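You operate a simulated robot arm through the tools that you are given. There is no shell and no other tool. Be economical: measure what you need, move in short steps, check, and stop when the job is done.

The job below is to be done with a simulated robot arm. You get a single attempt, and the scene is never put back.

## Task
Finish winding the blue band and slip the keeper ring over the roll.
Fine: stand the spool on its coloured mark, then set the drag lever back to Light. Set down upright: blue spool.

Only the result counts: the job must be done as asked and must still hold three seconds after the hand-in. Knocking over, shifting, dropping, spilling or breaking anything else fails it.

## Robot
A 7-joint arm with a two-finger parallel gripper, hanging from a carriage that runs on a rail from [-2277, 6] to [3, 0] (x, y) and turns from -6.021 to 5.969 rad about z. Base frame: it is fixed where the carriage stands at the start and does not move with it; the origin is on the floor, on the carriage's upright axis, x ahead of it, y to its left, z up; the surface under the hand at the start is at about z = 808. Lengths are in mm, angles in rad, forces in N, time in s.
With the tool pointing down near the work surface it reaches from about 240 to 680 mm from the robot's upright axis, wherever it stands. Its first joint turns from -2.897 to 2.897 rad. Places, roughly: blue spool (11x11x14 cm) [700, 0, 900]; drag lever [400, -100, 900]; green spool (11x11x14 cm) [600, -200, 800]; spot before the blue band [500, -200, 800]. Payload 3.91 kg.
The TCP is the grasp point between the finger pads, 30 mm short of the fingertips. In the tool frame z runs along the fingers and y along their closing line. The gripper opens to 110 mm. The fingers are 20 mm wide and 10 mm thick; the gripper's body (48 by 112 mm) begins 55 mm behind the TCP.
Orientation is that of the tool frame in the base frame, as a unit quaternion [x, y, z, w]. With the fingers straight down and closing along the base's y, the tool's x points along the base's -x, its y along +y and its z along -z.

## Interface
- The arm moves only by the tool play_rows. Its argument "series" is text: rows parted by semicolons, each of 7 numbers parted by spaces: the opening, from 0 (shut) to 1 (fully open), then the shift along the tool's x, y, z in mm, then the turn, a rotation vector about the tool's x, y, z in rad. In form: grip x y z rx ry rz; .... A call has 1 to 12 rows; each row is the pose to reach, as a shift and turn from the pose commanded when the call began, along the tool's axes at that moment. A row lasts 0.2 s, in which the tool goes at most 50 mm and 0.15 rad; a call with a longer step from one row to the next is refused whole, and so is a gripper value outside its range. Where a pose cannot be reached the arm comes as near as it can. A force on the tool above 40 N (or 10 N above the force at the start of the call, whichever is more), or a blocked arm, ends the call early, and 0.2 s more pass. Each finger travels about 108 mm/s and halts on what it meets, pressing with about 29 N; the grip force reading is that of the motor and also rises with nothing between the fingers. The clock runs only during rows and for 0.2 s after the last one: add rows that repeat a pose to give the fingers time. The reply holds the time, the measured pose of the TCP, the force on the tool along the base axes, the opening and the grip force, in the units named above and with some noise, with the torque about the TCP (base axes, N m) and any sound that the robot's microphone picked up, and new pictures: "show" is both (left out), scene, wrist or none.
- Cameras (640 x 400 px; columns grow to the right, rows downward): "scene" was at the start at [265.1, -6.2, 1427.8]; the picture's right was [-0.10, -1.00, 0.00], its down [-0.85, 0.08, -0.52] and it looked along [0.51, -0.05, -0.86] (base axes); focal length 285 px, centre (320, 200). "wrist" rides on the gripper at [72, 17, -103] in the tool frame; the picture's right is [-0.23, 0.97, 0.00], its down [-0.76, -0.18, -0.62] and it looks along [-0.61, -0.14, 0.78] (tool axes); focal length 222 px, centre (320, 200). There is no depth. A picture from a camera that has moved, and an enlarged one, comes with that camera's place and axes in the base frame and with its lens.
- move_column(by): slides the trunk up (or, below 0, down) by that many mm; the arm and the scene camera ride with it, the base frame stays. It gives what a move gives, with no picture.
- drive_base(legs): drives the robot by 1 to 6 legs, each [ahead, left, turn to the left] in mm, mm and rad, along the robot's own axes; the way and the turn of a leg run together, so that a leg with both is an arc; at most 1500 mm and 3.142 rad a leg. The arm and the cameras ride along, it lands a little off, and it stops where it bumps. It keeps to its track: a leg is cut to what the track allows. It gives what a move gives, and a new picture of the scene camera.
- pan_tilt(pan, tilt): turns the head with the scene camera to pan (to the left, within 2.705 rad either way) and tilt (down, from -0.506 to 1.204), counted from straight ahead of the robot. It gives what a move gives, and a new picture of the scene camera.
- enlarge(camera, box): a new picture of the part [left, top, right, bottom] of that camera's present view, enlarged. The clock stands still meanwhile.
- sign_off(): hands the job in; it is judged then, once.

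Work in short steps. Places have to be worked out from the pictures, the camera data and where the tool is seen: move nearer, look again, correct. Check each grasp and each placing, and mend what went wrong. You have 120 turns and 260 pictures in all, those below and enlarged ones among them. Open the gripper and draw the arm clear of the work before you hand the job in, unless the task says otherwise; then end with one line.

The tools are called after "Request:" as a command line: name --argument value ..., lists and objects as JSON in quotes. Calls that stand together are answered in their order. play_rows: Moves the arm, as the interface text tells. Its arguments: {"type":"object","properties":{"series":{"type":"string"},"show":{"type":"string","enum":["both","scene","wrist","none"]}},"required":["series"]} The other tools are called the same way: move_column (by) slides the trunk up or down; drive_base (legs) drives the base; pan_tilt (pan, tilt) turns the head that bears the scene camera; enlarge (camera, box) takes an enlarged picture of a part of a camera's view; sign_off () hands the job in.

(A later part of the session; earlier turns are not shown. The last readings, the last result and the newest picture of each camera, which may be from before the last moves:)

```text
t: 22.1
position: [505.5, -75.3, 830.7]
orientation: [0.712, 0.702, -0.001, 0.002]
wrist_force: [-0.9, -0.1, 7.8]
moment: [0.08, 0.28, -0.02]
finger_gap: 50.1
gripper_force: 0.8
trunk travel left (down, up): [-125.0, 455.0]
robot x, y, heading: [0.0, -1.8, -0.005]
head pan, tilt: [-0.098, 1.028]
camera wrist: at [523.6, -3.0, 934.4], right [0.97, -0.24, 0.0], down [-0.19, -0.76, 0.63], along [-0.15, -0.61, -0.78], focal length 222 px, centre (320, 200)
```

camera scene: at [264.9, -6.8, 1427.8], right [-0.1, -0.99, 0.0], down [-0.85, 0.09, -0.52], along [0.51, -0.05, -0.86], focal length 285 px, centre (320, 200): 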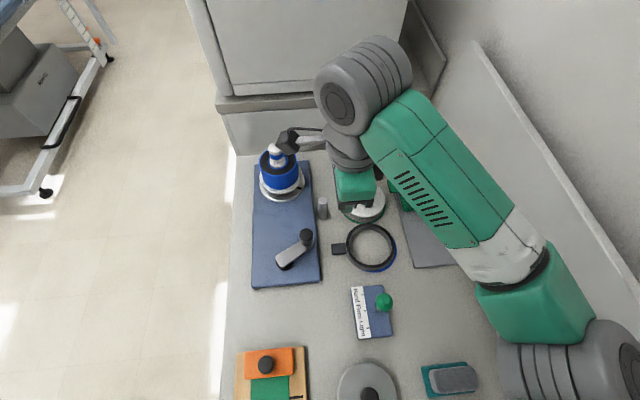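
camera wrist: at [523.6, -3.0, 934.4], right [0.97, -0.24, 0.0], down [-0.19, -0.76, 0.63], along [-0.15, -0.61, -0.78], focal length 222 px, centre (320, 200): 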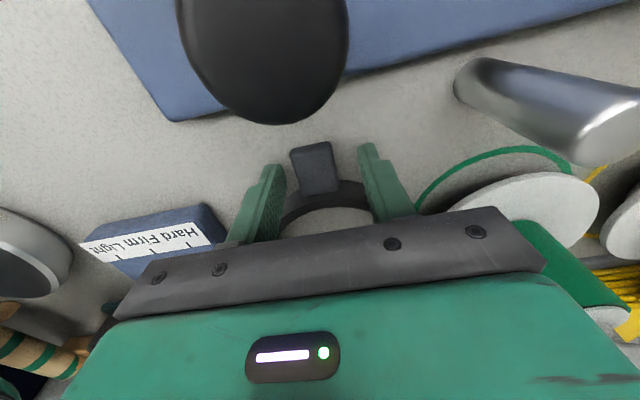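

Light contact (8 N): the table is at about 801 here. I'll back off 1.5 mm and close on the tab.

Request:
play_rows --series "0.45 0 0 -2.5 0 0 0; 0.1 0 0 -2.5 0 0 0; 0.1 0 0 -2.5 0 0 0; 0.1 0 0 -2.5 0 0 0; 0.1 0 0 -2.5 0 0 0" --show "none"

Request:
enlarge --camera "wrist" --box '[220, 90, 440, 228]'

```text
t: 23.3
position: [505.2, -74.7, 832.5]
orientation: [0.711, 0.703, -0.001, 0.002]
wrist_force: [-0.4, -0.3, 0.8]
moment: [0.0, 0.04, 0.0]
finger_gap: 24.6
gripper_force: 28.2
trunk travel left (down, up): [-125.0, 455.0]
robot x, y, heading: [1.6, 0.6, -0.006]
head pan, tilt: [-0.098, 1.028]
```

```text
2.90 times, centred on (330, 159) of wrist
camera zoom: at [523.6, -2.5, 937.1], right [0.97, -0.24, 0.0], down [-0.19, -0.76, 0.63], along [-0.15, -0.61, -0.78], focal length 644 px, centre (291, 319)
```

zoom: 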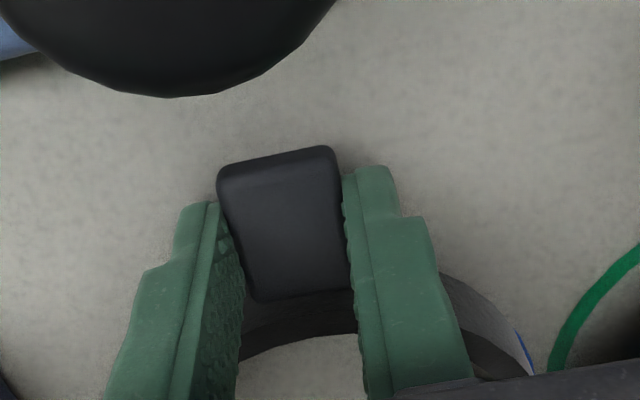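

Gripped about 10 mm deeper now. I'll lift 40 mm slowly and check that it holds.

Request:
play_rows --series "0.1 0 0 -5 0 0 0; 0.1 0 0 -15 0 0 0; 0.1 0 0 -28 0 0 0; 0.1 0 0 -40 0 0 0; 0.1 0 0 -40 0 0 0"

```text
t: 24.5
position: [506.5, -74.0, 873.1]
orientation: [0.711, 0.704, -0.001, 0.002]
wrist_force: [-0.1, -0.2, 0.4]
moment: [0.03, -0.03, -0.01]
finger_gap: 24.4
gripper_force: 28.9
trunk travel left (down, up): [-125.0, 455.0]
robot x, y, heading: [1.3, 0.7, -0.003]
head pan, tilt: [-0.098, 1.028]
camera scene: at [264.9, -6.8, 1427.8], right [-0.1, -0.99, 0.0], down [-0.85, 0.09, -0.52], along [0.51, -0.05, -0.86], focal length 285 px, centre (320, 200)
camera wrist: at [525.0, -1.9, 977.6], right [0.97, -0.24, 0.0], down [-0.19, -0.76, 0.63], along [-0.15, -0.61, -0.78], focal length 222 px, centre (320, 200)
```

scene: 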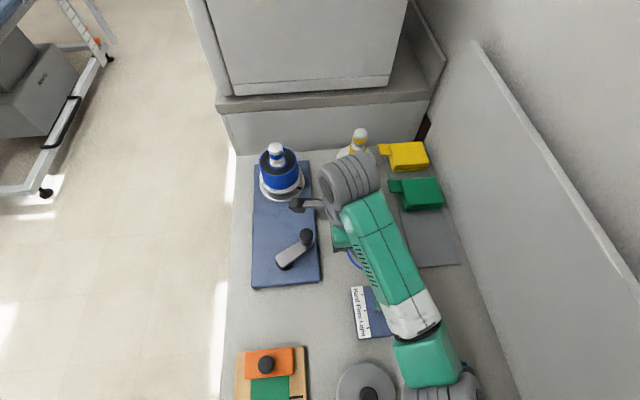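
wrist: 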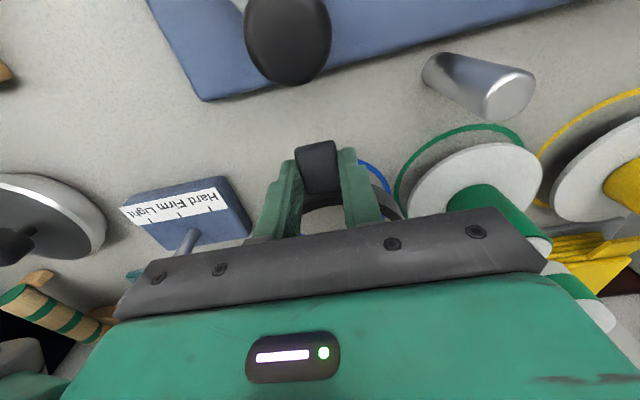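

It holds. I'll lift to z≈1035, and turn back 90° counter-clockwise while moving to y≈44 in front of the spool.

Request:
play_rows --series "0.1 0 0 -40 0 0 0; 0.1 0 0 -80 0 0 0; 0.1 0 0 -120 0 0 0; 0.1 0 0 -162 0 0 0; 0.1 0 0 -162 0 0 0" --show "none"

Request:
play_rows --series "0.1 10 0 0 0 0 -0.145; 0.1 20 0 0 0 0 -0.29; 0.1 30 0 0 0 0 -0.435; 0.1 40 0 0 0 0 -0.58; 0.1 50 0 0 0 0 -0.725; 0.1 60 0 0 0 0 -0.87; 0.1 70 0 0 0 0 -1.015; 0.1 80 0 0 0 0 -1.16; 0.1 92 0 0 0 0 -1.305; 0.1 105 0 0 0 0 -1.45; 0.1 118 0 0 0 0 -1.582; 0.1 118 0 0 0 0 -1.582"

```text
t: 25.7
position: [506.1, -72.8, 1037.3]
orientation: [0.711, 0.703, -0.001, 0.003]
wrist_force: [-0.4, -1.0, -0.7]
moment: [0.04, -0.02, -0.04]
finger_gap: 24.8
gripper_force: 29.1
trunk travel left (down, up): [-125.0, 455.0]
robot x, y, heading: [1.5, 4.0, -0.006]
head pan, tilt: [-0.098, 1.028]
```

```text
t: 28.3
position: [507.6, 45.1, 1034.6]
orientation: [-0.001, 1.0, -0.002, 0.0]
wrist_force: [-0.9, 0.2, -0.8]
moment: [-0.01, 0.03, -0.01]
finger_gap: 24.4
gripper_force: 29.2
trunk travel left (down, up): [-125.0, 455.0]
robot x, y, heading: [-0.3, 3.4, -0.003]
head pan, tilt: [-0.098, 1.028]
camera scene: at [264.9, -6.7, 1427.8], right [-0.1, -0.99, 0.0], down [-0.85, 0.09, -0.52], along [0.51, -0.05, -0.86], focal length 285 px, centre (320, 200)
camera wrist: at [435.5, 62.3, 1139.8], right [0.23, 0.97, 0.0], down [0.76, -0.17, 0.62], along [0.61, -0.14, -0.78], focal length 222 px, centre (320, 200)
```

scene: 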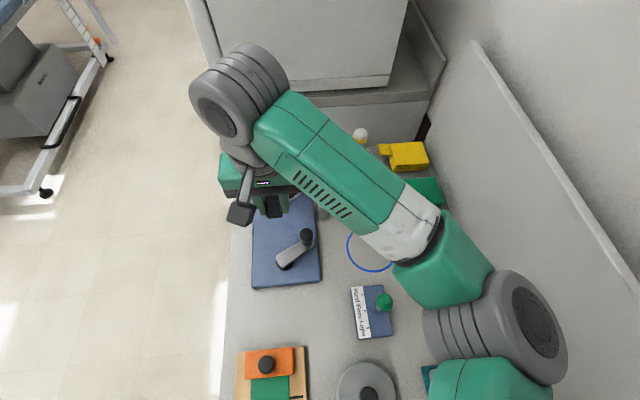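
wrist: 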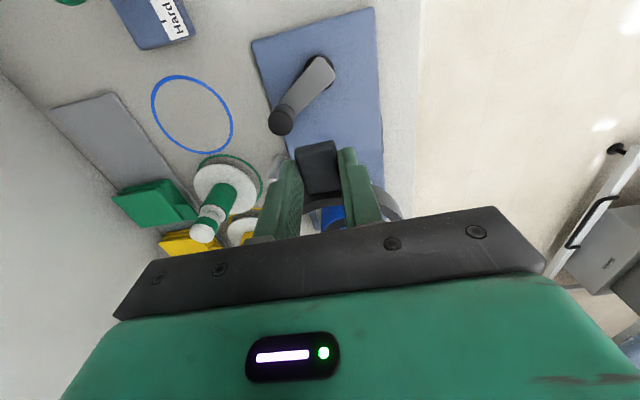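

Both cameras are blocked here, and I need the spool's exact position. My estimate from picture sizes puts it as far as x≈709. I'll move the hand aside and use trunk height changes for parallax.

Request:
play_rows --series "0.1 10 -35 0 0 0 0; 0.1 20 -70 0 0 0 0; 0.1 30 -105 0 0 0 0; 0.1 40 -140 0 0 0 0; 0.1 50 -175 0 0 0 0; 0.1 60 -205 0 0 0 0; 0.1 60 -205 0 0 0 0" --show "none"

Request:
pan_tilt --pan 0.08 --tilt 0.9

Request:
enlarge --camera "scene" --box '[260, 140, 380, 215]'

Request:
move_column --by 250

Request:
enlarge --camera "scene" --box '[240, 140, 400, 240]'

```text
t: 29.9
position: [448.2, -162.6, 1031.3]
orientation: [0.001, 1.0, -0.002, 0.002]
wrist_force: [-1.0, 0.7, 0.3]
moment: [-0.01, -0.01, 0.02]
finger_gap: 24.7
gripper_force: 28.9
trunk travel left (down, up): [-125.0, 455.0]
robot x, y, heading: [-2.0, -0.6, -0.001]
head pan, tilt: [-0.098, 1.028]
```

```text
t: 30.6
position: [448.1, -163.1, 1030.3]
orientation: [0.0, 1.0, -0.002, 0.001]
wrist_force: [0.5, -0.4, -0.4]
moment: [0.02, 0.04, 0.01]
finger_gap: 24.7
gripper_force: 29.0
trunk travel left (down, up): [-125.0, 455.0]
robot x, y, heading: [0.5, -2.0, -0.006]
head pan, tilt: [0.08, 0.901]
camera scene: at [272.6, 5.8, 1436.9], right [0.08, -1.0, 0.0], down [-0.78, -0.06, -0.62], along [0.62, 0.05, -0.78], focal length 285 px, centre (320, 200)
```

scene: 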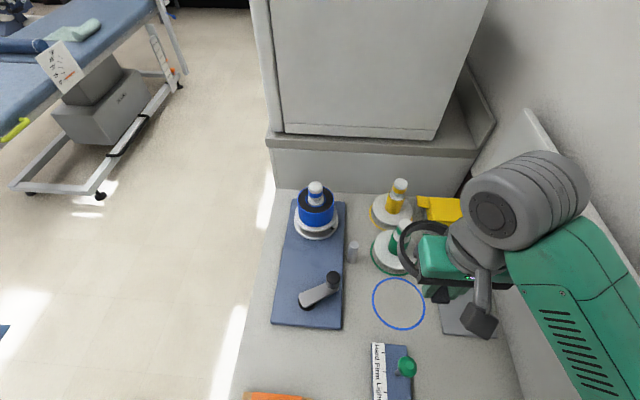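

```text
5.33 times, centred on (320, 178) of scene
camera zoom: at [272.6, 5.8, 1436.9], right [0.08, -1.0, 0.0], down [-0.78, -0.06, -0.62], along [0.62, 0.05, -0.78], focal length 1521 px, centre (320, 320)
```

zoom: 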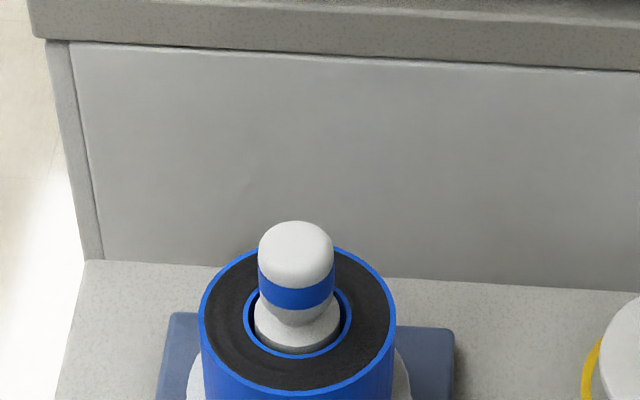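

```text
t: 33.2
position: [449.3, -162.1, 1281.0]
orientation: [-0.001, 1.0, -0.002, 0.001]
wrist_force: [0.0, 0.3, -0.6]
moment: [0.03, 0.05, -0.01]
finger_gap: 24.9
gripper_force: 29.2
trunk travel left (down, up): [-375.0, 205.0]
robot x, y, heading: [1.9, 1.7, -0.006]
head pan, tilt: [0.08, 0.901]
```

```text
4.00 times, centred on (320, 190) of scene
camera zoom: at [272.6, 5.9, 1686.9], right [0.08, -1.0, 0.0], down [-0.78, -0.06, -0.62], along [0.62, 0.05, -0.78], focal length 1141 px, centre (320, 240)
```

zoom: 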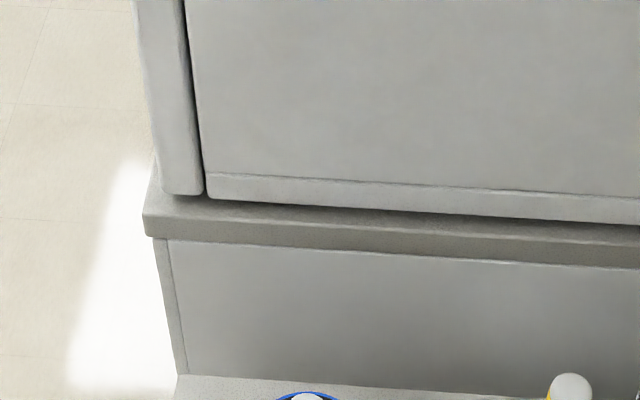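

I need the lower region of the view.

Request:
enlarge --camera "scene" --box '[240, 210, 400, 310]'

Request:
move_column --by -250

Request:
enlarge --camera "scene" --box '[240, 160, 400, 260]'

```text
4.00 times, centred on (320, 260) of scene
camera zoom: at [272.6, 5.9, 1686.9], right [0.08, -1.0, 0.0], down [-0.78, -0.06, -0.62], along [0.62, 0.05, -0.78], focal length 1141 px, centre (320, -40)
```

zoom: 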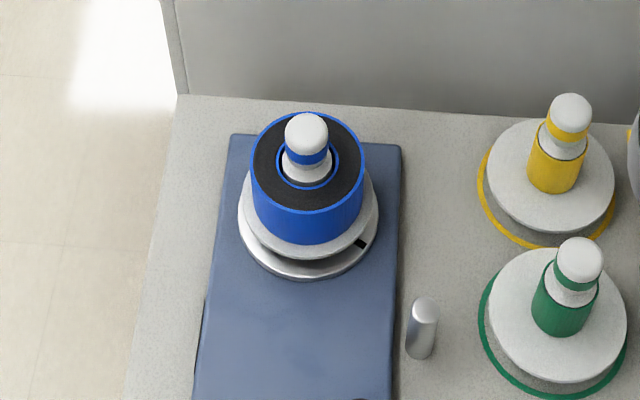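

```text
t: 35.8
position: [449.1, -162.6, 1030.1]
orientation: [0.001, 1.0, -0.003, 0.001]
wrist_force: [0.8, -0.5, -0.5]
moment: [-0.01, -0.02, 0.0]
finger_gap: 24.8
gripper_force: 28.6
trunk travel left (down, up): [-125.0, 455.0]
robot x, y, heading: [-3.5, -2.4, -0.001]
head pan, tilt: [0.08, 0.901]
```

```text
4.00 times, centred on (320, 210) of scene
camera zoom: at [272.6, 5.8, 1437.0], right [0.08, -1.0, 0.0], down [-0.78, -0.06, -0.62], along [0.62, 0.05, -0.78], focal length 1141 px, centre (320, 160)
```

zoom: 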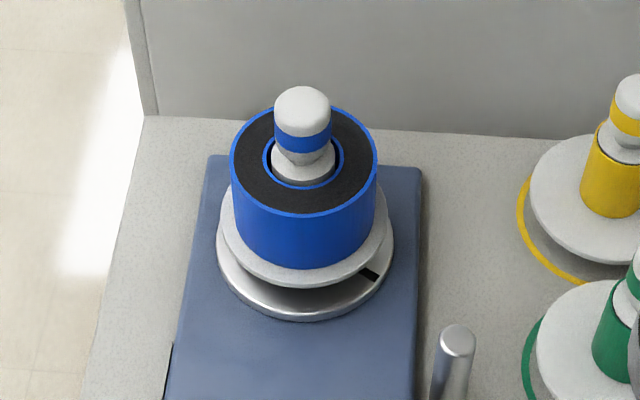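

Parallax gives the spool axis ≈(694.5,49.5), roll top z≈900, roll diameter ≈89 mm, spool top ≈955. Now I'll measure how the ring sits in the hand.

Request:
enlarge --camera "scene" --box '[370, 200, 482, 270]'

Request:
enlarge --camera "wrist" --box '[220, 90, 440, 228]'

```text
5.71 times, centred on (426, 235) of scene
camera zoom: at [272.6, 5.8, 1437.0], right [0.08, -1.0, 0.0], down [-0.78, -0.06, -0.62], along [0.62, 0.05, -0.78], focal length 1630 px, centre (-286, 0)
```

zoom: 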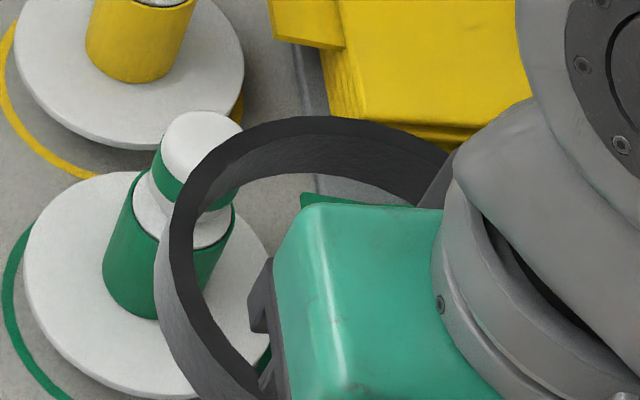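

```text
2.90 times, centred on (330, 159) of wrist
camera zoom: at [376.6, -145.7, 1135.9], right [0.23, 0.97, 0.0], down [0.76, -0.17, 0.62], along [0.61, -0.15, -0.78], focal length 644 px, centre (291, 319)
```

zoom: 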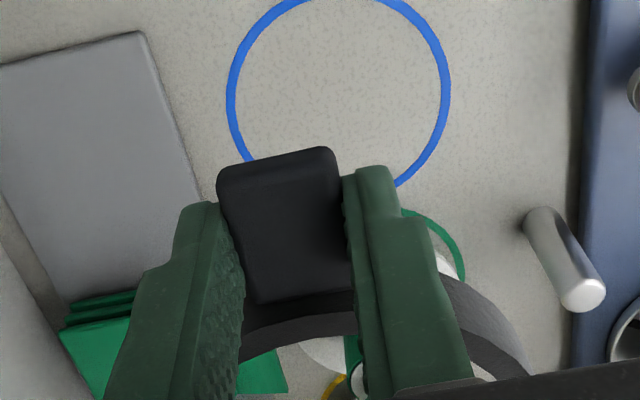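

Ring inner ≈94 mm against the roll's 89, with its centre about 68.5 mm ahead of the TCP. To keep the scene view clear I'll turn the hand 60° counter-clockwise, so the tab points to (-0.5,-0.87), and approach from the right side.

Request:
play_rows --series "0.1 -18 12 0 0 0 -0.14; 0.1 -36 25 0 0 0 -0.28; 0.1 -54 37 0 0 0 -0.42; 0.1 -72 49 0 0 0 -0.56; 0.1 -90 62 0 0 0 -0.70; 0.1 -110 75 0 0 0 -0.84; 0.1 -130 89 0 0 0 -0.98; 0.1 -151 103 0 0 0 -1.047; 0.1 -151 103 0 0 0 -1.047"

```text
t: 37.8
position: [597.9, -59.3, 1030.5]
orientation: [-0.501, 0.865, -0.003, -0.001]
wrist_force: [0.6, 0.0, -0.2]
moment: [-0.01, 0.01, -0.03]
finger_gap: 24.5
gripper_force: 28.9
trunk travel left (down, up): [-125.0, 455.0]
robot x, y, heading: [-2.5, -4.2, -0.002]
head pan, tilt: [0.08, 0.901]
camera scene: at [272.6, 6.0, 1436.9], right [0.08, -1.0, 0.0], down [-0.78, -0.06, -0.62], along [0.62, 0.05, -0.78], focal length 285 px, centre (320, 200)
camera wrist: at [547.6, -113.6, 1136.5], right [-0.73, 0.68, 0.0], down [0.53, 0.57, 0.62], along [0.43, 0.45, -0.78], focal length 222 px, centre (320, 200)
```

scene: 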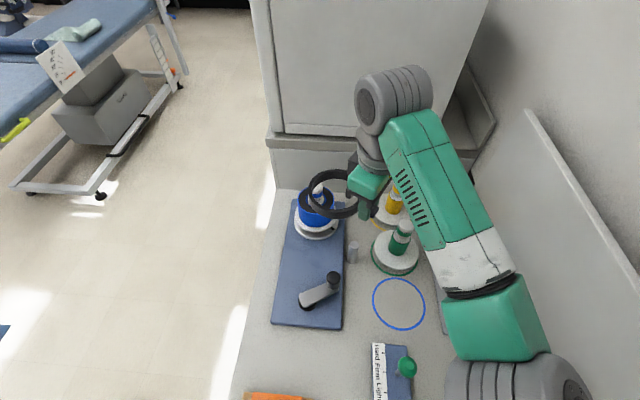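
wrist: 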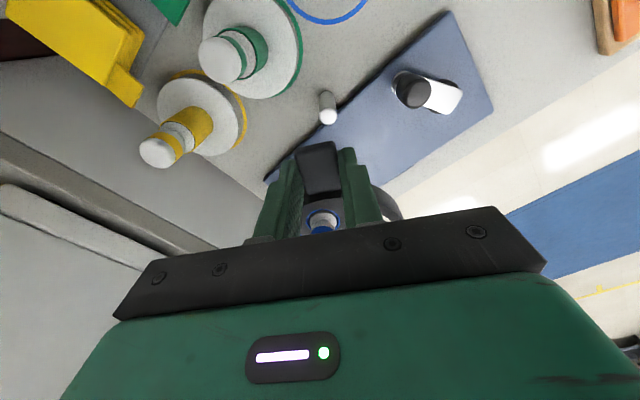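

Clear view. I'll shift to put the ring over the spool, still above its top.

Request:
play_rows --series "0.1 -25 -10 0 0 0 0; 0.1 -50 -20 0 0 0 0; 0.1 -74 -31 0 0 0 0; 0.1 -74 -31 0 0 0 0" --show "scene"

Request:
enlarge --camera "scene" --box '[260, 150, 372, 220]'

```text
t: 38.8
position: [662.4, -11.2, 1032.1]
orientation: [-0.5, 0.866, -0.002, -0.001]
wrist_force: [0.1, -0.4, -0.9]
moment: [0.01, 0.04, -0.04]
finger_gap: 24.7
gripper_force: 29.2
trunk travel left (down, up): [-125.0, 455.0]
robot x, y, heading: [-0.8, -3.3, -0.004]
head pan, tilt: [0.08, 0.901]
camera scene: at [272.6, 6.0, 1436.9], right [0.08, -1.0, 0.0], down [-0.78, -0.06, -0.62], along [0.62, 0.05, -0.78], focal length 285 px, centre (320, 200)
```

scene: 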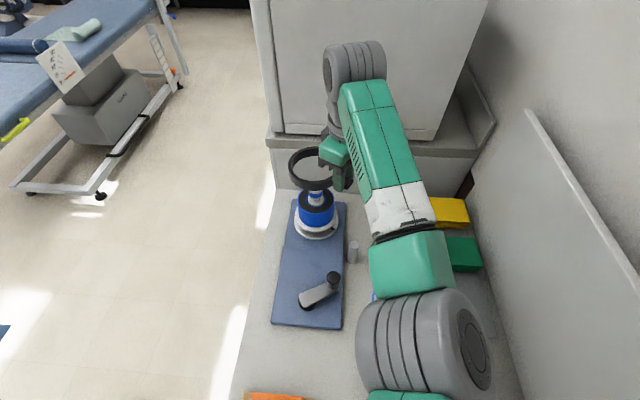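

```text
5.71 times, centred on (316, 185) of scene
camera zoom: at [272.6, 6.0, 1436.9], right [0.08, -1.0, 0.0], down [-0.78, -0.06, -0.62], along [0.62, 0.05, -0.78], focal length 1630 px, centre (343, 286)
```

zoom: 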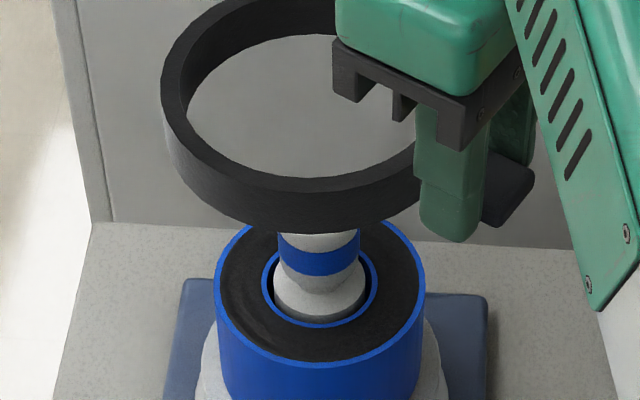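

Ring nearly over the spool, apparently about 4 mm too near and 3 mm too far left by my model. I'll apply half of that correction and descend until the ring surrounds the knob, well above the roll.

Request:
play_rows --series "0.1 0.7 -2.7 20 0 0 0; 0.1 0.7 -2.7 45 0 0 0; 0.1 0.7 -2.7 68 0 0 0; 0.1 0.7 -2.7 68 0 0 0" --show "none"

Request:
enlarge --camera "scene" --box '[260, 160, 372, 230]'

```text
t: 39.8
position: [665.7, -14.0, 961.1]
orientation: [-0.499, 0.866, -0.003, 0.0]
wrist_force: [-0.7, 0.2, -0.2]
moment: [0.01, -0.01, 0.0]
finger_gap: 24.4
gripper_force: 29.2
trunk travel left (down, up): [-125.0, 455.0]
robot x, y, heading: [2.9, 4.2, -0.002]
head pan, tilt: [0.08, 0.901]
```

```text
5.71 times, centred on (316, 195) of scene
camera zoom: at [272.6, 5.9, 1436.9], right [0.08, -1.0, 0.0], down [-0.78, -0.06, -0.62], along [0.62, 0.05, -0.78], focal length 1630 px, centre (343, 229)
```

zoom: 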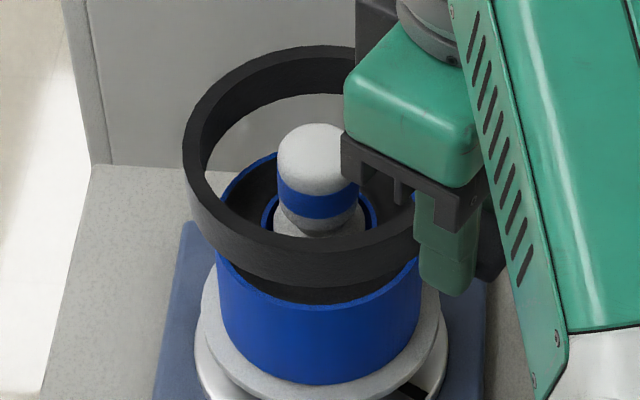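

Left-right alignment looks good. I'll lower another 18 mm, to about 10 mm above the roll, for a finer comparison.

Request:
play_rows --series "0.1 0 0 10 0 0 0; 0.1 0 0 18 0 0 0; 0.1 0 0 18 0 0 0" --show "none"

Request:
enlarge --camera "scene" --box '[280, 180, 352, 225]'

```text
t: 40.6
position: [666.5, -12.7, 944.6]
orientation: [-0.5, 0.866, -0.003, 0.0]
wrist_force: [0.2, -0.1, -0.3]
moment: [-0.01, -0.01, 0.01]
finger_gap: 24.4
gripper_force: 29.5
trunk travel left (down, up): [-125.0, 455.0]
robot x, y, heading: [-1.9, 0.8, -0.001]
head pan, tilt: [0.08, 0.901]
```

```text
8.89 times, centred on (316, 202) of scene
camera zoom: at [272.6, 5.9, 1436.9], right [0.08, -1.0, 0.0], down [-0.78, -0.06, -0.62], along [0.62, 0.05, -0.78], focal length 2536 px, centre (356, 178)
```

zoom: 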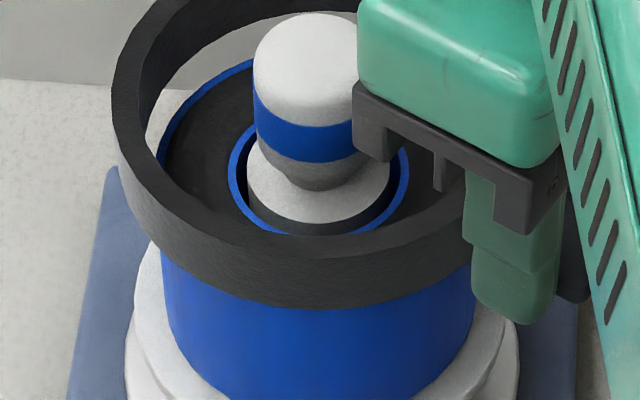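

Both axes appear aligned within 1–2 mm. I'll ease down 14 mm and check for contact.

Request:
play_rows --series "0.1 0 0 5 0 0 0; 0.1 0 0 9 0 0 0; 0.1 0 0 12 0 0 0; 0.1 0 0 14 0 0 0; 0.1 0 0 14 0 0 0" --show "none"

Request:
enlarge --camera "scene" --box '[280, 185, 352, 230]'

```text
t: 41.8
position: [665.7, -14.7, 930.0]
orientation: [-0.5, 0.866, -0.002, -0.001]
wrist_force: [-0.3, -0.6, 0.4]
moment: [-0.05, 0.0, 0.0]
finger_gap: 24.9
gripper_force: 29.3
trunk travel left (down, up): [-125.0, 455.0]
robot x, y, heading: [4.5, 1.6, -0.002]
head pan, tilt: [0.08, 0.901]
```

```text
8.89 times, centred on (316, 208) of scene
camera zoom: at [272.6, 5.9, 1436.9], right [0.08, -1.0, 0.0], down [-0.78, -0.06, -0.62], along [0.62, 0.05, -0.78], focal length 2536 px, centre (356, 133)
```

zoom: 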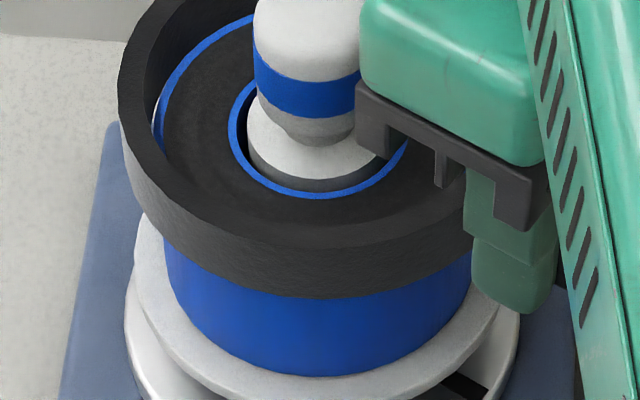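

No contact and well centred in view. I'll continue down in small steps.

Request:
play_rows --series "0.1 0 0 3 0 0 0; 0.1 0 0 6 0 0 0; 0.1 0 0 9 0 0 0; 0.1 0 0 12 0 0 0; 0.1 0 0 12 0 0 0" --show "none"

Request:
enlarge --camera "scene" --box '[280, 185, 352, 230]'

```text
t: 43.0
position: [664.9, -13.1, 919.2]
orientation: [-0.5, 0.866, -0.002, -0.001]
wrist_force: [0.5, -0.4, -0.6]
moment: [0.0, 0.03, 0.02]
finger_gap: 24.7
gripper_force: 28.9
trunk travel left (down, up): [-125.0, 455.0]
robot x, y, heading: [-0.4, 1.0, 0.002]
head pan, tilt: [0.08, 0.901]
```

```text
8.89 times, centred on (316, 208) of scene
camera zoom: at [272.6, 5.9, 1436.9], right [0.08, -1.0, 0.0], down [-0.78, -0.06, -0.62], along [0.62, 0.05, -0.78], focal length 2536 px, centre (356, 133)
```

zoom: 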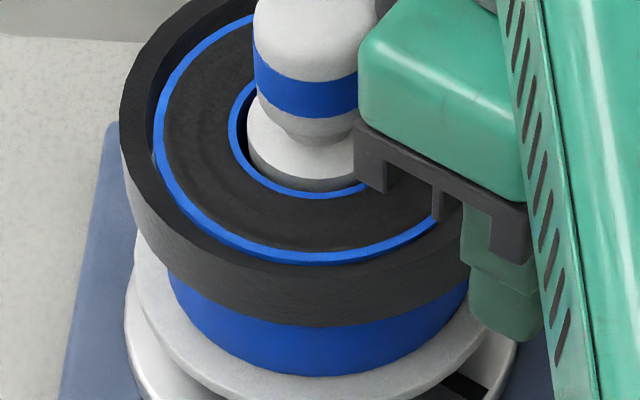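

The ring is concentric around the roll. I'll keep lowering toward the flange.

Request:
play_rows --series "0.1 0 0 5 0 0 0; 0.1 0 0 10 0 0 0; 0.1 0 0 15 0 0 0; 0.1 0 0 20 0 0 0; 0.1 0 0 24 0 0 0; 0.1 0 0 28 0 0 0; 0.1 0 0 28 0 0 0" --show "none"

Request:
enlarge --camera "scene" --box '[280, 185, 352, 230]'

```text
t: 44.6
position: [665.2, -13.8, 890.4]
orientation: [-0.5, 0.866, -0.002, 0.0]
wrist_force: [0.1, 0.1, 0.3]
moment: [-0.02, -0.01, 0.0]
finger_gap: 24.9
gripper_force: 29.3
trunk travel left (down, up): [-125.0, 455.0]
robot x, y, heading: [1.1, 0.3, -0.0]
head pan, tilt: [0.08, 0.901]
```

```text
8.89 times, centred on (316, 208) of scene
camera zoom: at [272.6, 5.9, 1436.9], right [0.08, -1.0, 0.0], down [-0.78, -0.06, -0.62], along [0.62, 0.05, -0.78], focal length 2536 px, centre (356, 133)
```

zoom: 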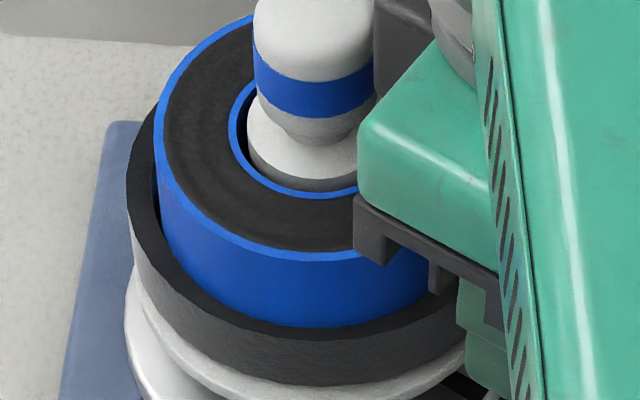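

Still free; I'll go on in 3 mm steps until the ring rests on the flange.

Request:
play_rows --series "0.1 0 0 3 0 0 0; 0.1 0 0 6 0 0 0; 0.1 0 0 9 0 0 0; 0.1 0 0 11 0 0 0; 0.1 0 0 11 0 0 0" --show "none"

Request:
enlarge --camera "scene" --box '[280, 185, 352, 230]'

```text
t: 45.8
position: [668.0, -16.2, 880.9]
orientation: [-0.499, 0.866, -0.005, -0.001]
wrist_force: [-6.7, -11.5, 28.0]
moment: [0.66, -0.24, 0.06]
finger_gap: 25.2
gripper_force: 29.1
trunk travel left (down, up): [-125.0, 455.0]
robot x, y, heading: [-2.1, 2.8, -0.004]
head pan, tilt: [0.08, 0.901]
```

```text
8.89 times, centred on (316, 208) of scene
camera zoom: at [273.6, 4.4, 1437.4], right [0.08, -1.0, 0.0], down [-0.78, -0.06, -0.62], along [0.62, 0.05, -0.78], focal length 2536 px, centre (356, 133)
```

zoom: 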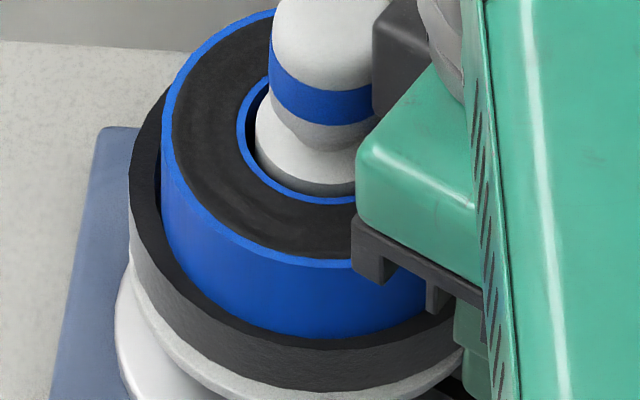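

The ring rests on the flange (28 N). I'll relax slightly, open, and rise straight up.

Request:
play_rows --series "0.1 0 0 -2 0 0 0; 0.35 0 0 -2 0 0 0; 0.45 0 0 -2 0 0 0; 0.45 0 0 -10 0 0 0; 0.45 0 0 -40 0 0 0; 0.45 0 0 -80 0 0 0; 0.45 0 0 -120 0 0 0; 0.45 0 0 -160 0 0 0; 0.45 30 0 -160 0 0 0; 0.45 70 0 -160 0 0 0; 0.45 110 0 -160 0 0 0; 0.45 110 0 -160 0 0 0" --show "scene"

Request:
enlarge --camera "scene" --box '[240, 160, 400, 260]'

```text
t: 48.4
position: [608.2, -111.5, 1040.0]
orientation: [-0.5, 0.866, -0.002, -0.001]
wrist_force: [0.4, -1.0, -0.1]
moment: [0.04, 0.06, 0.0]
finger_gap: 49.3
gripper_force: 0.1
trunk travel left (down, up): [-125.0, 455.0]
robot x, y, heading: [-1.9, -1.1, 0.0]
head pan, tilt: [0.08, 0.901]
camera scene: at [272.6, 5.6, 1436.9], right [0.08, -1.0, 0.0], down [-0.78, -0.06, -0.62], along [0.62, 0.05, -0.78], focal length 285 px, centre (320, 200)
```

scene: 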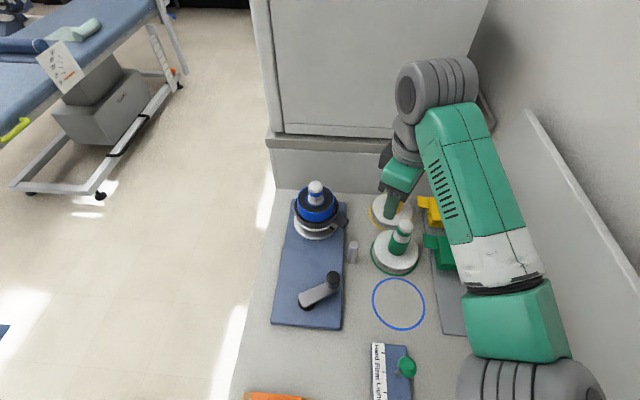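

```text
4.00 times, centred on (320, 210) of scene
camera zoom: at [272.6, 5.6, 1436.9], right [0.08, -1.0, 0.0], down [-0.78, -0.06, -0.62], along [0.62, 0.05, -0.78], focal length 1141 px, centre (320, 160)
```

zoom: 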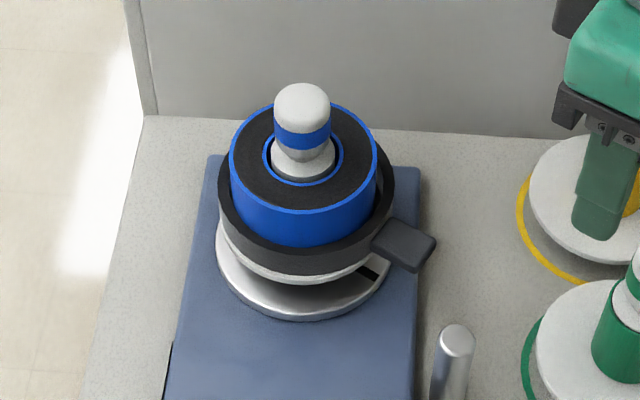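

The ring is seated neatly around the roll on the flange. Next I'll lift the spool by its knob at ≈(695,50): I'll turn the hand back so it closes along y and approach at height.

Request:
play_rows --series "0.45 -17 10 0 0 0 0.14; 0.45 -35 20 0 0 0 0.28; 0.45 -52 30 0 0 0 0.42; 0.45 -70 40 0 0 0 0.56; 0.45 -87 50 0 0 0 0.70; 0.45 -105 60 0 0 0 0.84; 0.45 -122 70 0 0 0 0.98; 0.45 -139 80 0 0 0 1.047; 0.45 -139 80 0 0 0 1.047" --show "none"

Request:
play_rows --series "0.55 -30 0 0 0 0 0; 0.55 -60 0 0 0 0 0; 0.55 -85 0 0 0 0 0; 0.55 -85 0 0 0 0 0"

```text
t: 50.4
position: [611.7, 53.5, 1039.2]
orientation: [0.001, 1.0, -0.003, 0.0]
wrist_force: [0.7, 0.5, 0.5]
moment: [-0.04, 0.02, -0.02]
finger_gap: 49.5
gripper_force: 0.1
trunk travel left (down, up): [-125.0, 455.0]
robot x, y, heading: [-0.0, 1.8, -0.001]
head pan, tilt: [0.08, 0.901]
```

```text
t: 51.4
position: [695.2, 53.7, 1038.2]
orientation: [-0.001, 1.0, -0.002, 0.001]
wrist_force: [0.5, -0.2, 0.5]
moment: [-0.03, -0.02, 0.0]
finger_gap: 60.5
gripper_force: 0.0
trunk travel left (down, up): [-125.0, 455.0]
robot x, y, heading: [-1.2, -0.2, -0.003]
head pan, tilt: [0.08, 0.901]
camera scene: at [272.6, 6.0, 1436.9], right [0.08, -1.0, 0.0], down [-0.78, -0.06, -0.62], along [0.62, 0.05, -0.78], focal length 285 px, centre (320, 200)
camera wrist: at [623.7, 70.8, 1143.0], right [0.23, 0.97, 0.0], down [0.76, -0.17, 0.63], along [0.61, -0.15, -0.78], focal length 222 px, centre (320, 200)
```

scene: 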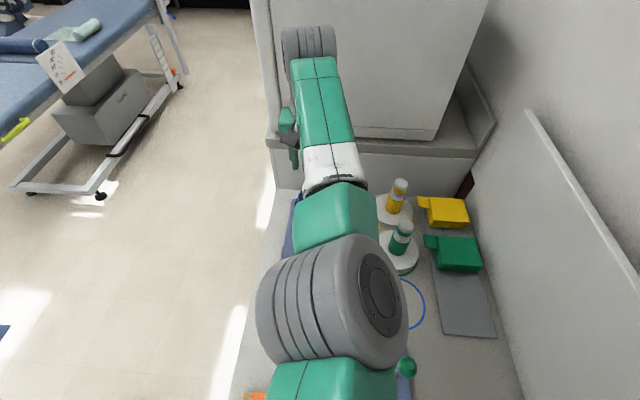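
wrist: 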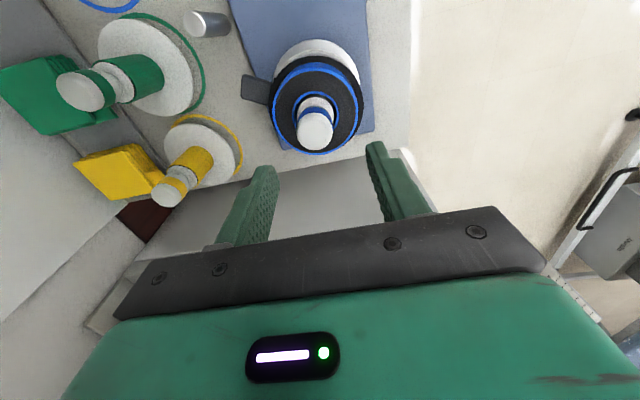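

Reach is fine. The knob is at ≈(694,48). I'll shift −5 mm in y and descend to z≈945, watching forces.

Request:
play_rows --series "0.55 1 -5 30 0 0 0; 0.55 1 -5 60 0 0 0; 0.55 1 -5 60 0 0 0" --show "wrist"

Request:
enlarge --camera "wrist" --box '[220, 70, 440, 208]'

```text
t: 52.2
position: [697.4, 47.0, 979.2]
orientation: [0.0, 1.0, -0.002, 0.001]
wrist_force: [-0.2, 0.4, 0.5]
moment: [-0.02, -0.01, 0.02]
finger_gap: 60.5
gripper_force: 0.0
trunk travel left (down, up): [-125.0, 455.0]
robot x, y, heading: [-1.7, 0.7, -0.003]
head pan, tilt: [0.08, 0.901]
camera wrist: at [624.8, 63.8, 1083.3], right [0.23, 0.97, 0.0], down [0.76, -0.17, 0.63], along [0.61, -0.15, -0.78], focal length 222 px, centre (320, 200)
```

wrist: 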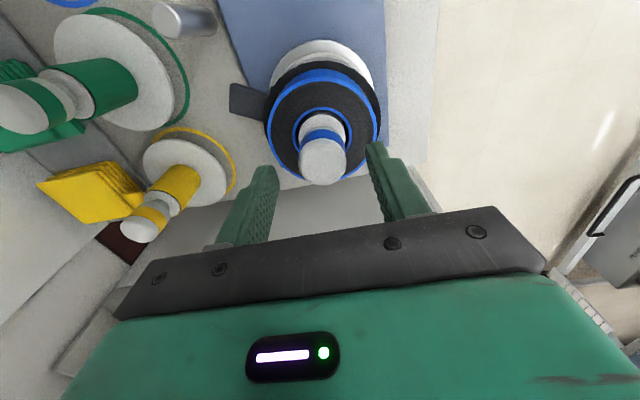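

```text
2.90 times, centred on (330, 139) of wrist
camera zoom: at [624.8, 63.8, 1083.3], right [0.23, 0.97, 0.0], down [0.76, -0.17, 0.63], along [0.61, -0.15, -0.78], focal length 644 px, centre (291, 377)
```

zoom: 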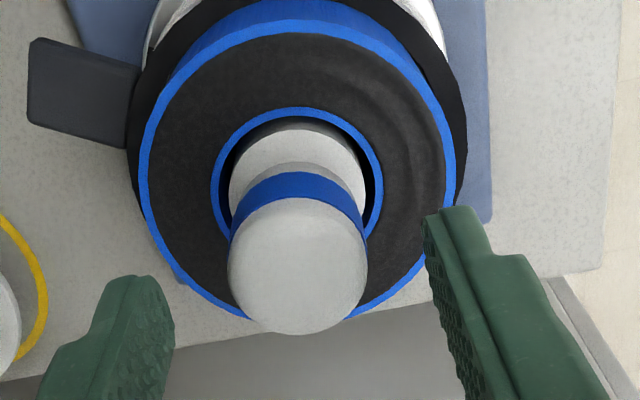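

Centred within 2 mm. I'll descend to z≈944 and close on the knob.

Request:
play_rows --series "0.55 2 0 15 0 0 0; 0.55 2 0 28 0 0 0; 0.55 2 0 34 0 0 0; 0.2 2 0 34 0 0 0; 0.1 2 0 34 0 0 0; 0.1 2 0 34 0 0 0" --show "wrist"

```text
t: 53.6
position: [692.3, 48.5, 946.1]
orientation: [0.0, 1.0, -0.001, 0.0]
wrist_force: [-0.2, 1.5, -0.6]
moment: [0.19, 0.05, 0.01]
finger_gap: 30.7
gripper_force: 28.4
trunk travel left (down, up): [-125.0, 455.0]
robot x, y, heading: [2.9, -4.9, -0.001]
head pan, tilt: [0.08, 0.901]
camera wrist: at [620.6, 64.4, 1050.1], right [0.23, 0.97, 0.0], down [0.76, -0.17, 0.62], along [0.61, -0.15, -0.78], focal length 222 px, centre (320, 200)
```

wrist: 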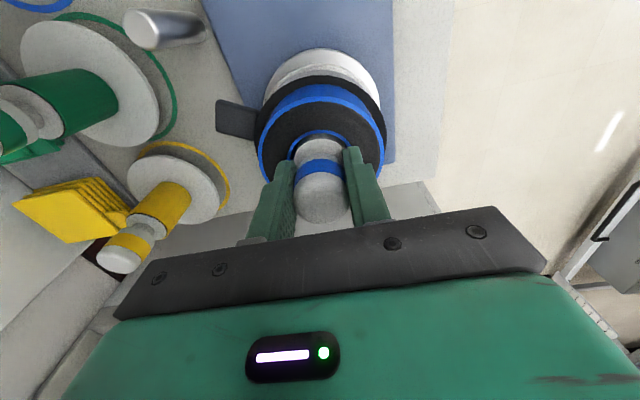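

Knob gripped (30.7 mm). I'll lift slowly, straight up.

Request:
play_rows --series "0.1 0 0 -4 0 0 0; 0.1 0 0 -10 0 0 0; 0.1 0 0 -18 0 0 0; 0.1 0 0 -28 0 0 0; 0.1 0 0 -40 0 0 0; 0.1 0 0 -40 0 0 0" --show "both"

```text
t: 55.0
position: [693.9, 46.6, 986.2]
orientation: [0.0, 1.0, -0.003, 0.0]
wrist_force: [-0.1, -0.2, -2.3]
moment: [0.03, -0.01, 0.0]
finger_gap: 30.3
gripper_force: 29.1
trunk travel left (down, up): [-125.0, 455.0]
robot x, y, heading: [3.0, -0.1, -0.001]
head pan, tilt: [0.08, 0.901]
camera scene: at [272.5, 5.9, 1436.9], right [0.08, -1.0, 0.0], down [-0.78, -0.06, -0.62], along [0.62, 0.05, -0.78], focal length 285 px, centre (320, 200)
camera wrist: at [620.7, 63.8, 1090.9], right [0.23, 0.97, 0.0], down [0.76, -0.17, 0.62], along [0.61, -0.15, -0.78], focal length 222 px, centre (320, 200)
```

scene: 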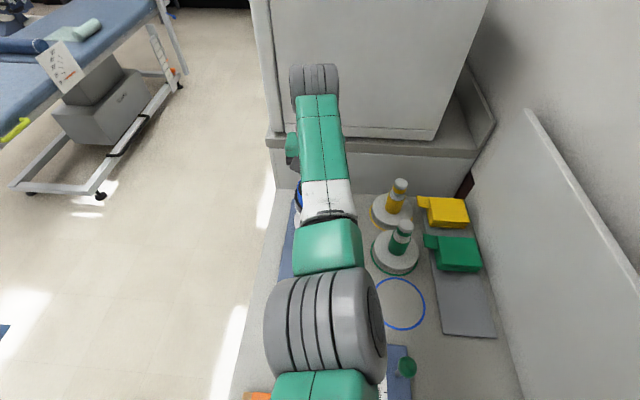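
wrist: 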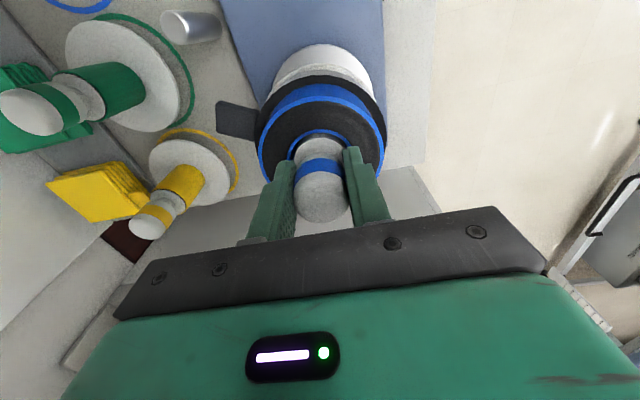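

The spool is up and steady (it stays fixed in the wrist view). I'll raise further, then go back in −x before crossing toward the blue mark so nothing is hit.

Request:
play_rows --series "0.1 0 0 -25 0 0 0; 0.1 0 0 -50 0 0 0; 0.1 0 0 -75 0 0 0; 0.1 30 0 -80 0 0 0; 0.1 60 0 -80 0 0 0; 0.1 90 0 -80 0 0 0; 0.1 120 0 -80 0 0 0; 0.1 150 0 -80 0 0 0; 0.1 180 0 -80 0 0 0; 0.1 205 0 -80 0 0 0; 0.1 205 0 -80 0 0 0" --show "none"

Request:
enlarge --camera "scene" --box '[340, 240, 452, 340]'

```text
t: 57.4
position: [490.1, 46.8, 1064.9]
orientation: [0.0, 1.0, -0.002, 0.0]
wrist_force: [0.8, 0.2, -2.1]
moment: [0.05, 0.0, 0.01]
finger_gap: 30.7
gripper_force: 29.2
trunk travel left (down, up): [-125.0, 455.0]
robot x, y, heading: [-4.4, -0.5, -0.003]
head pan, tilt: [0.08, 0.901]
```

```text
4.00 times, centred on (396, 290) of scene
camera zoom: at [272.5, 5.8, 1436.9], right [0.08, -1.0, 0.0], down [-0.78, -0.06, -0.62], along [0.62, 0.05, -0.78], focal length 1141 px, centre (16, -160)
```

zoom: 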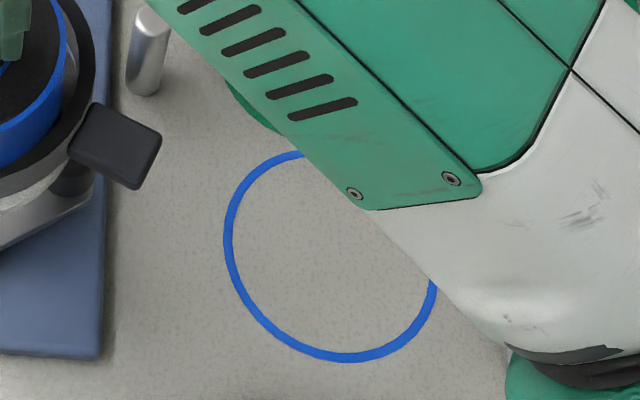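

The blue mark centre is at ≈(497.5,-150.5). I'll cross over to it at height.

Request:
play_rows --series "0.1 -1 -33 0 0 0 0; 0.1 -2 -66 0 0 0 0; 0.1 -3 -99 0 0 0 0; 0.1 -5 -132 0 0 0 0; 0.1 -6 -165 0 0 0 0; 0.1 -7 -197 0 0 0 0; 0.1 -7 -197 0 0 0 0; 0.1 -7 -197 30 0 0 0; 0.1 -7 -197 60 0 0 0; 0.1 -7 -197 60 0 0 0"

Request:
enlarge --camera "scene" --box '[320, 200, 480, 340]'

```text
t: 59.6
position: [496.2, -150.1, 1006.7]
orientation: [-0.001, 1.0, -0.003, 0.0]
wrist_force: [0.1, 0.0, -1.3]
moment: [-0.02, 0.0, -0.01]
finger_gap: 30.4
gripper_force: 28.7
trunk travel left (down, up): [-125.0, 455.0]
robot x, y, heading: [2.5, 1.2, -0.004]
head pan, tilt: [0.08, 0.901]
camera scene: at [272.5, 5.9, 1436.9], right [0.08, -1.0, 0.0], down [-0.78, -0.06, -0.62], along [0.62, 0.05, -0.78], focal length 285 px, centre (320, 200)
camera wrist: at [424.7, -133.8, 1111.2], right [0.23, 0.97, 0.0], down [0.76, -0.17, 0.62], along [0.61, -0.15, -0.78], focal length 222 px, centre (320, 200)
```

scene: 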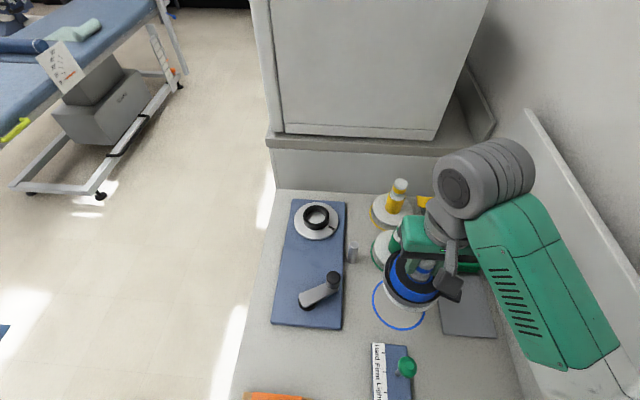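
wrist: 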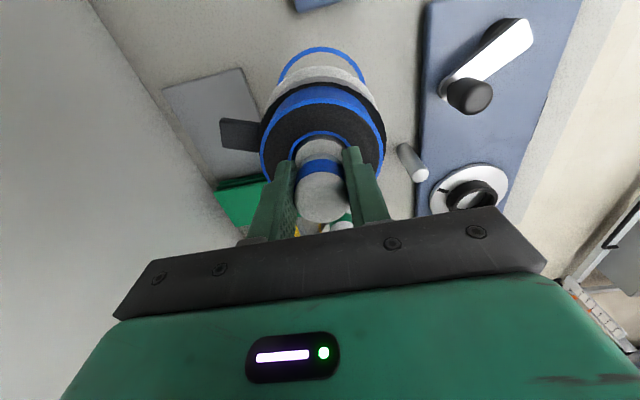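

```text
2.86 times, centred on (400, 270) of scene
camera zoom: at [272.5, 5.9, 1436.9], right [0.08, -1.0, 0.0], down [-0.78, -0.06, -0.62], along [0.62, 0.05, -0.78], focal length 815 px, centre (91, 0)
```

zoom: 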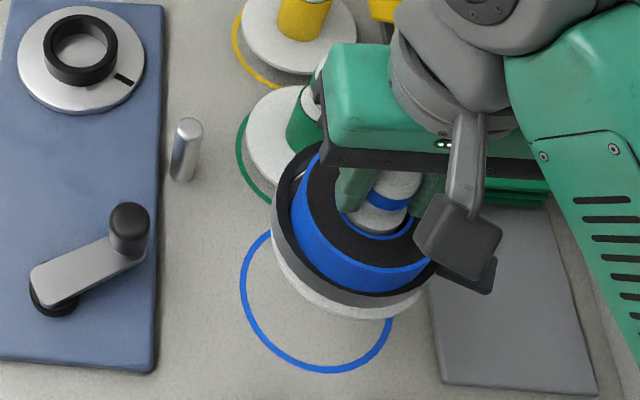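

The spool hangs upright. I'll lower most of the way and compare flange and mark.

Request:
play_rows --series "0.1 0 0 25 0 0 0; 0.1 0 0 45 0 0 0; 0.1 0 0 62 0 0 0; 0.1 0 0 62 0 0 0" --show "wrist"

Request:
enlarge --camera "scene" --box '[350, 240, 462, 340]'

Request:
enlarge --camera "wrist" --box '[220, 20, 440, 158]'

```text
t: 60.6
position: [495.2, -150.6, 943.9]
orientation: [0.001, 1.0, -0.003, 0.001]
wrist_force: [-0.1, -0.1, -2.3]
moment: [-0.01, 0.04, -0.02]
finger_gap: 30.5
gripper_force: 28.6
trunk travel left (down, up): [-125.0, 455.0]
robot x, y, heading: [0.2, -1.6, -0.004]
head pan, tilt: [0.08, 0.901]
camera wrist: at [422.4, -132.8, 1047.8], right [0.23, 0.97, 0.0], down [0.76, -0.17, 0.62], along [0.61, -0.15, -0.78], focal length 222 px, centre (320, 200)
```

wrist: 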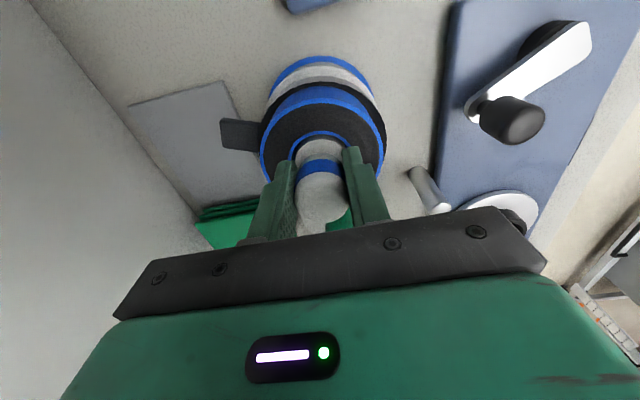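

```text
4.00 times, centred on (406, 290) of scene
camera zoom: at [272.5, 5.9, 1436.9], right [0.08, -1.0, 0.0], down [-0.78, -0.06, -0.62], along [0.62, 0.05, -0.78], focal length 1141 px, centre (-24, -160)
```

zoom: 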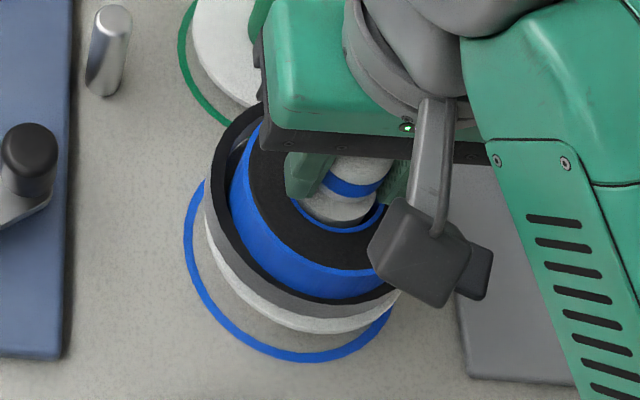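

```text
2.90 times, centred on (330, 89) of wrist
camera zoom: at [422.4, -132.8, 1047.8], right [0.23, 0.97, 0.0], down [0.76, -0.17, 0.62], along [0.61, -0.15, -0.78], focal length 644 px, centre (291, 522)
```

zoom: 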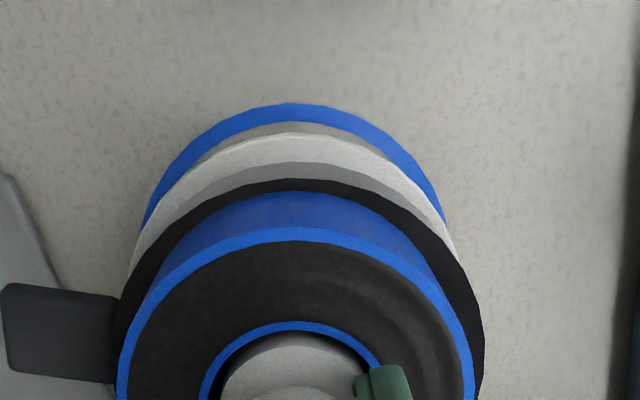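

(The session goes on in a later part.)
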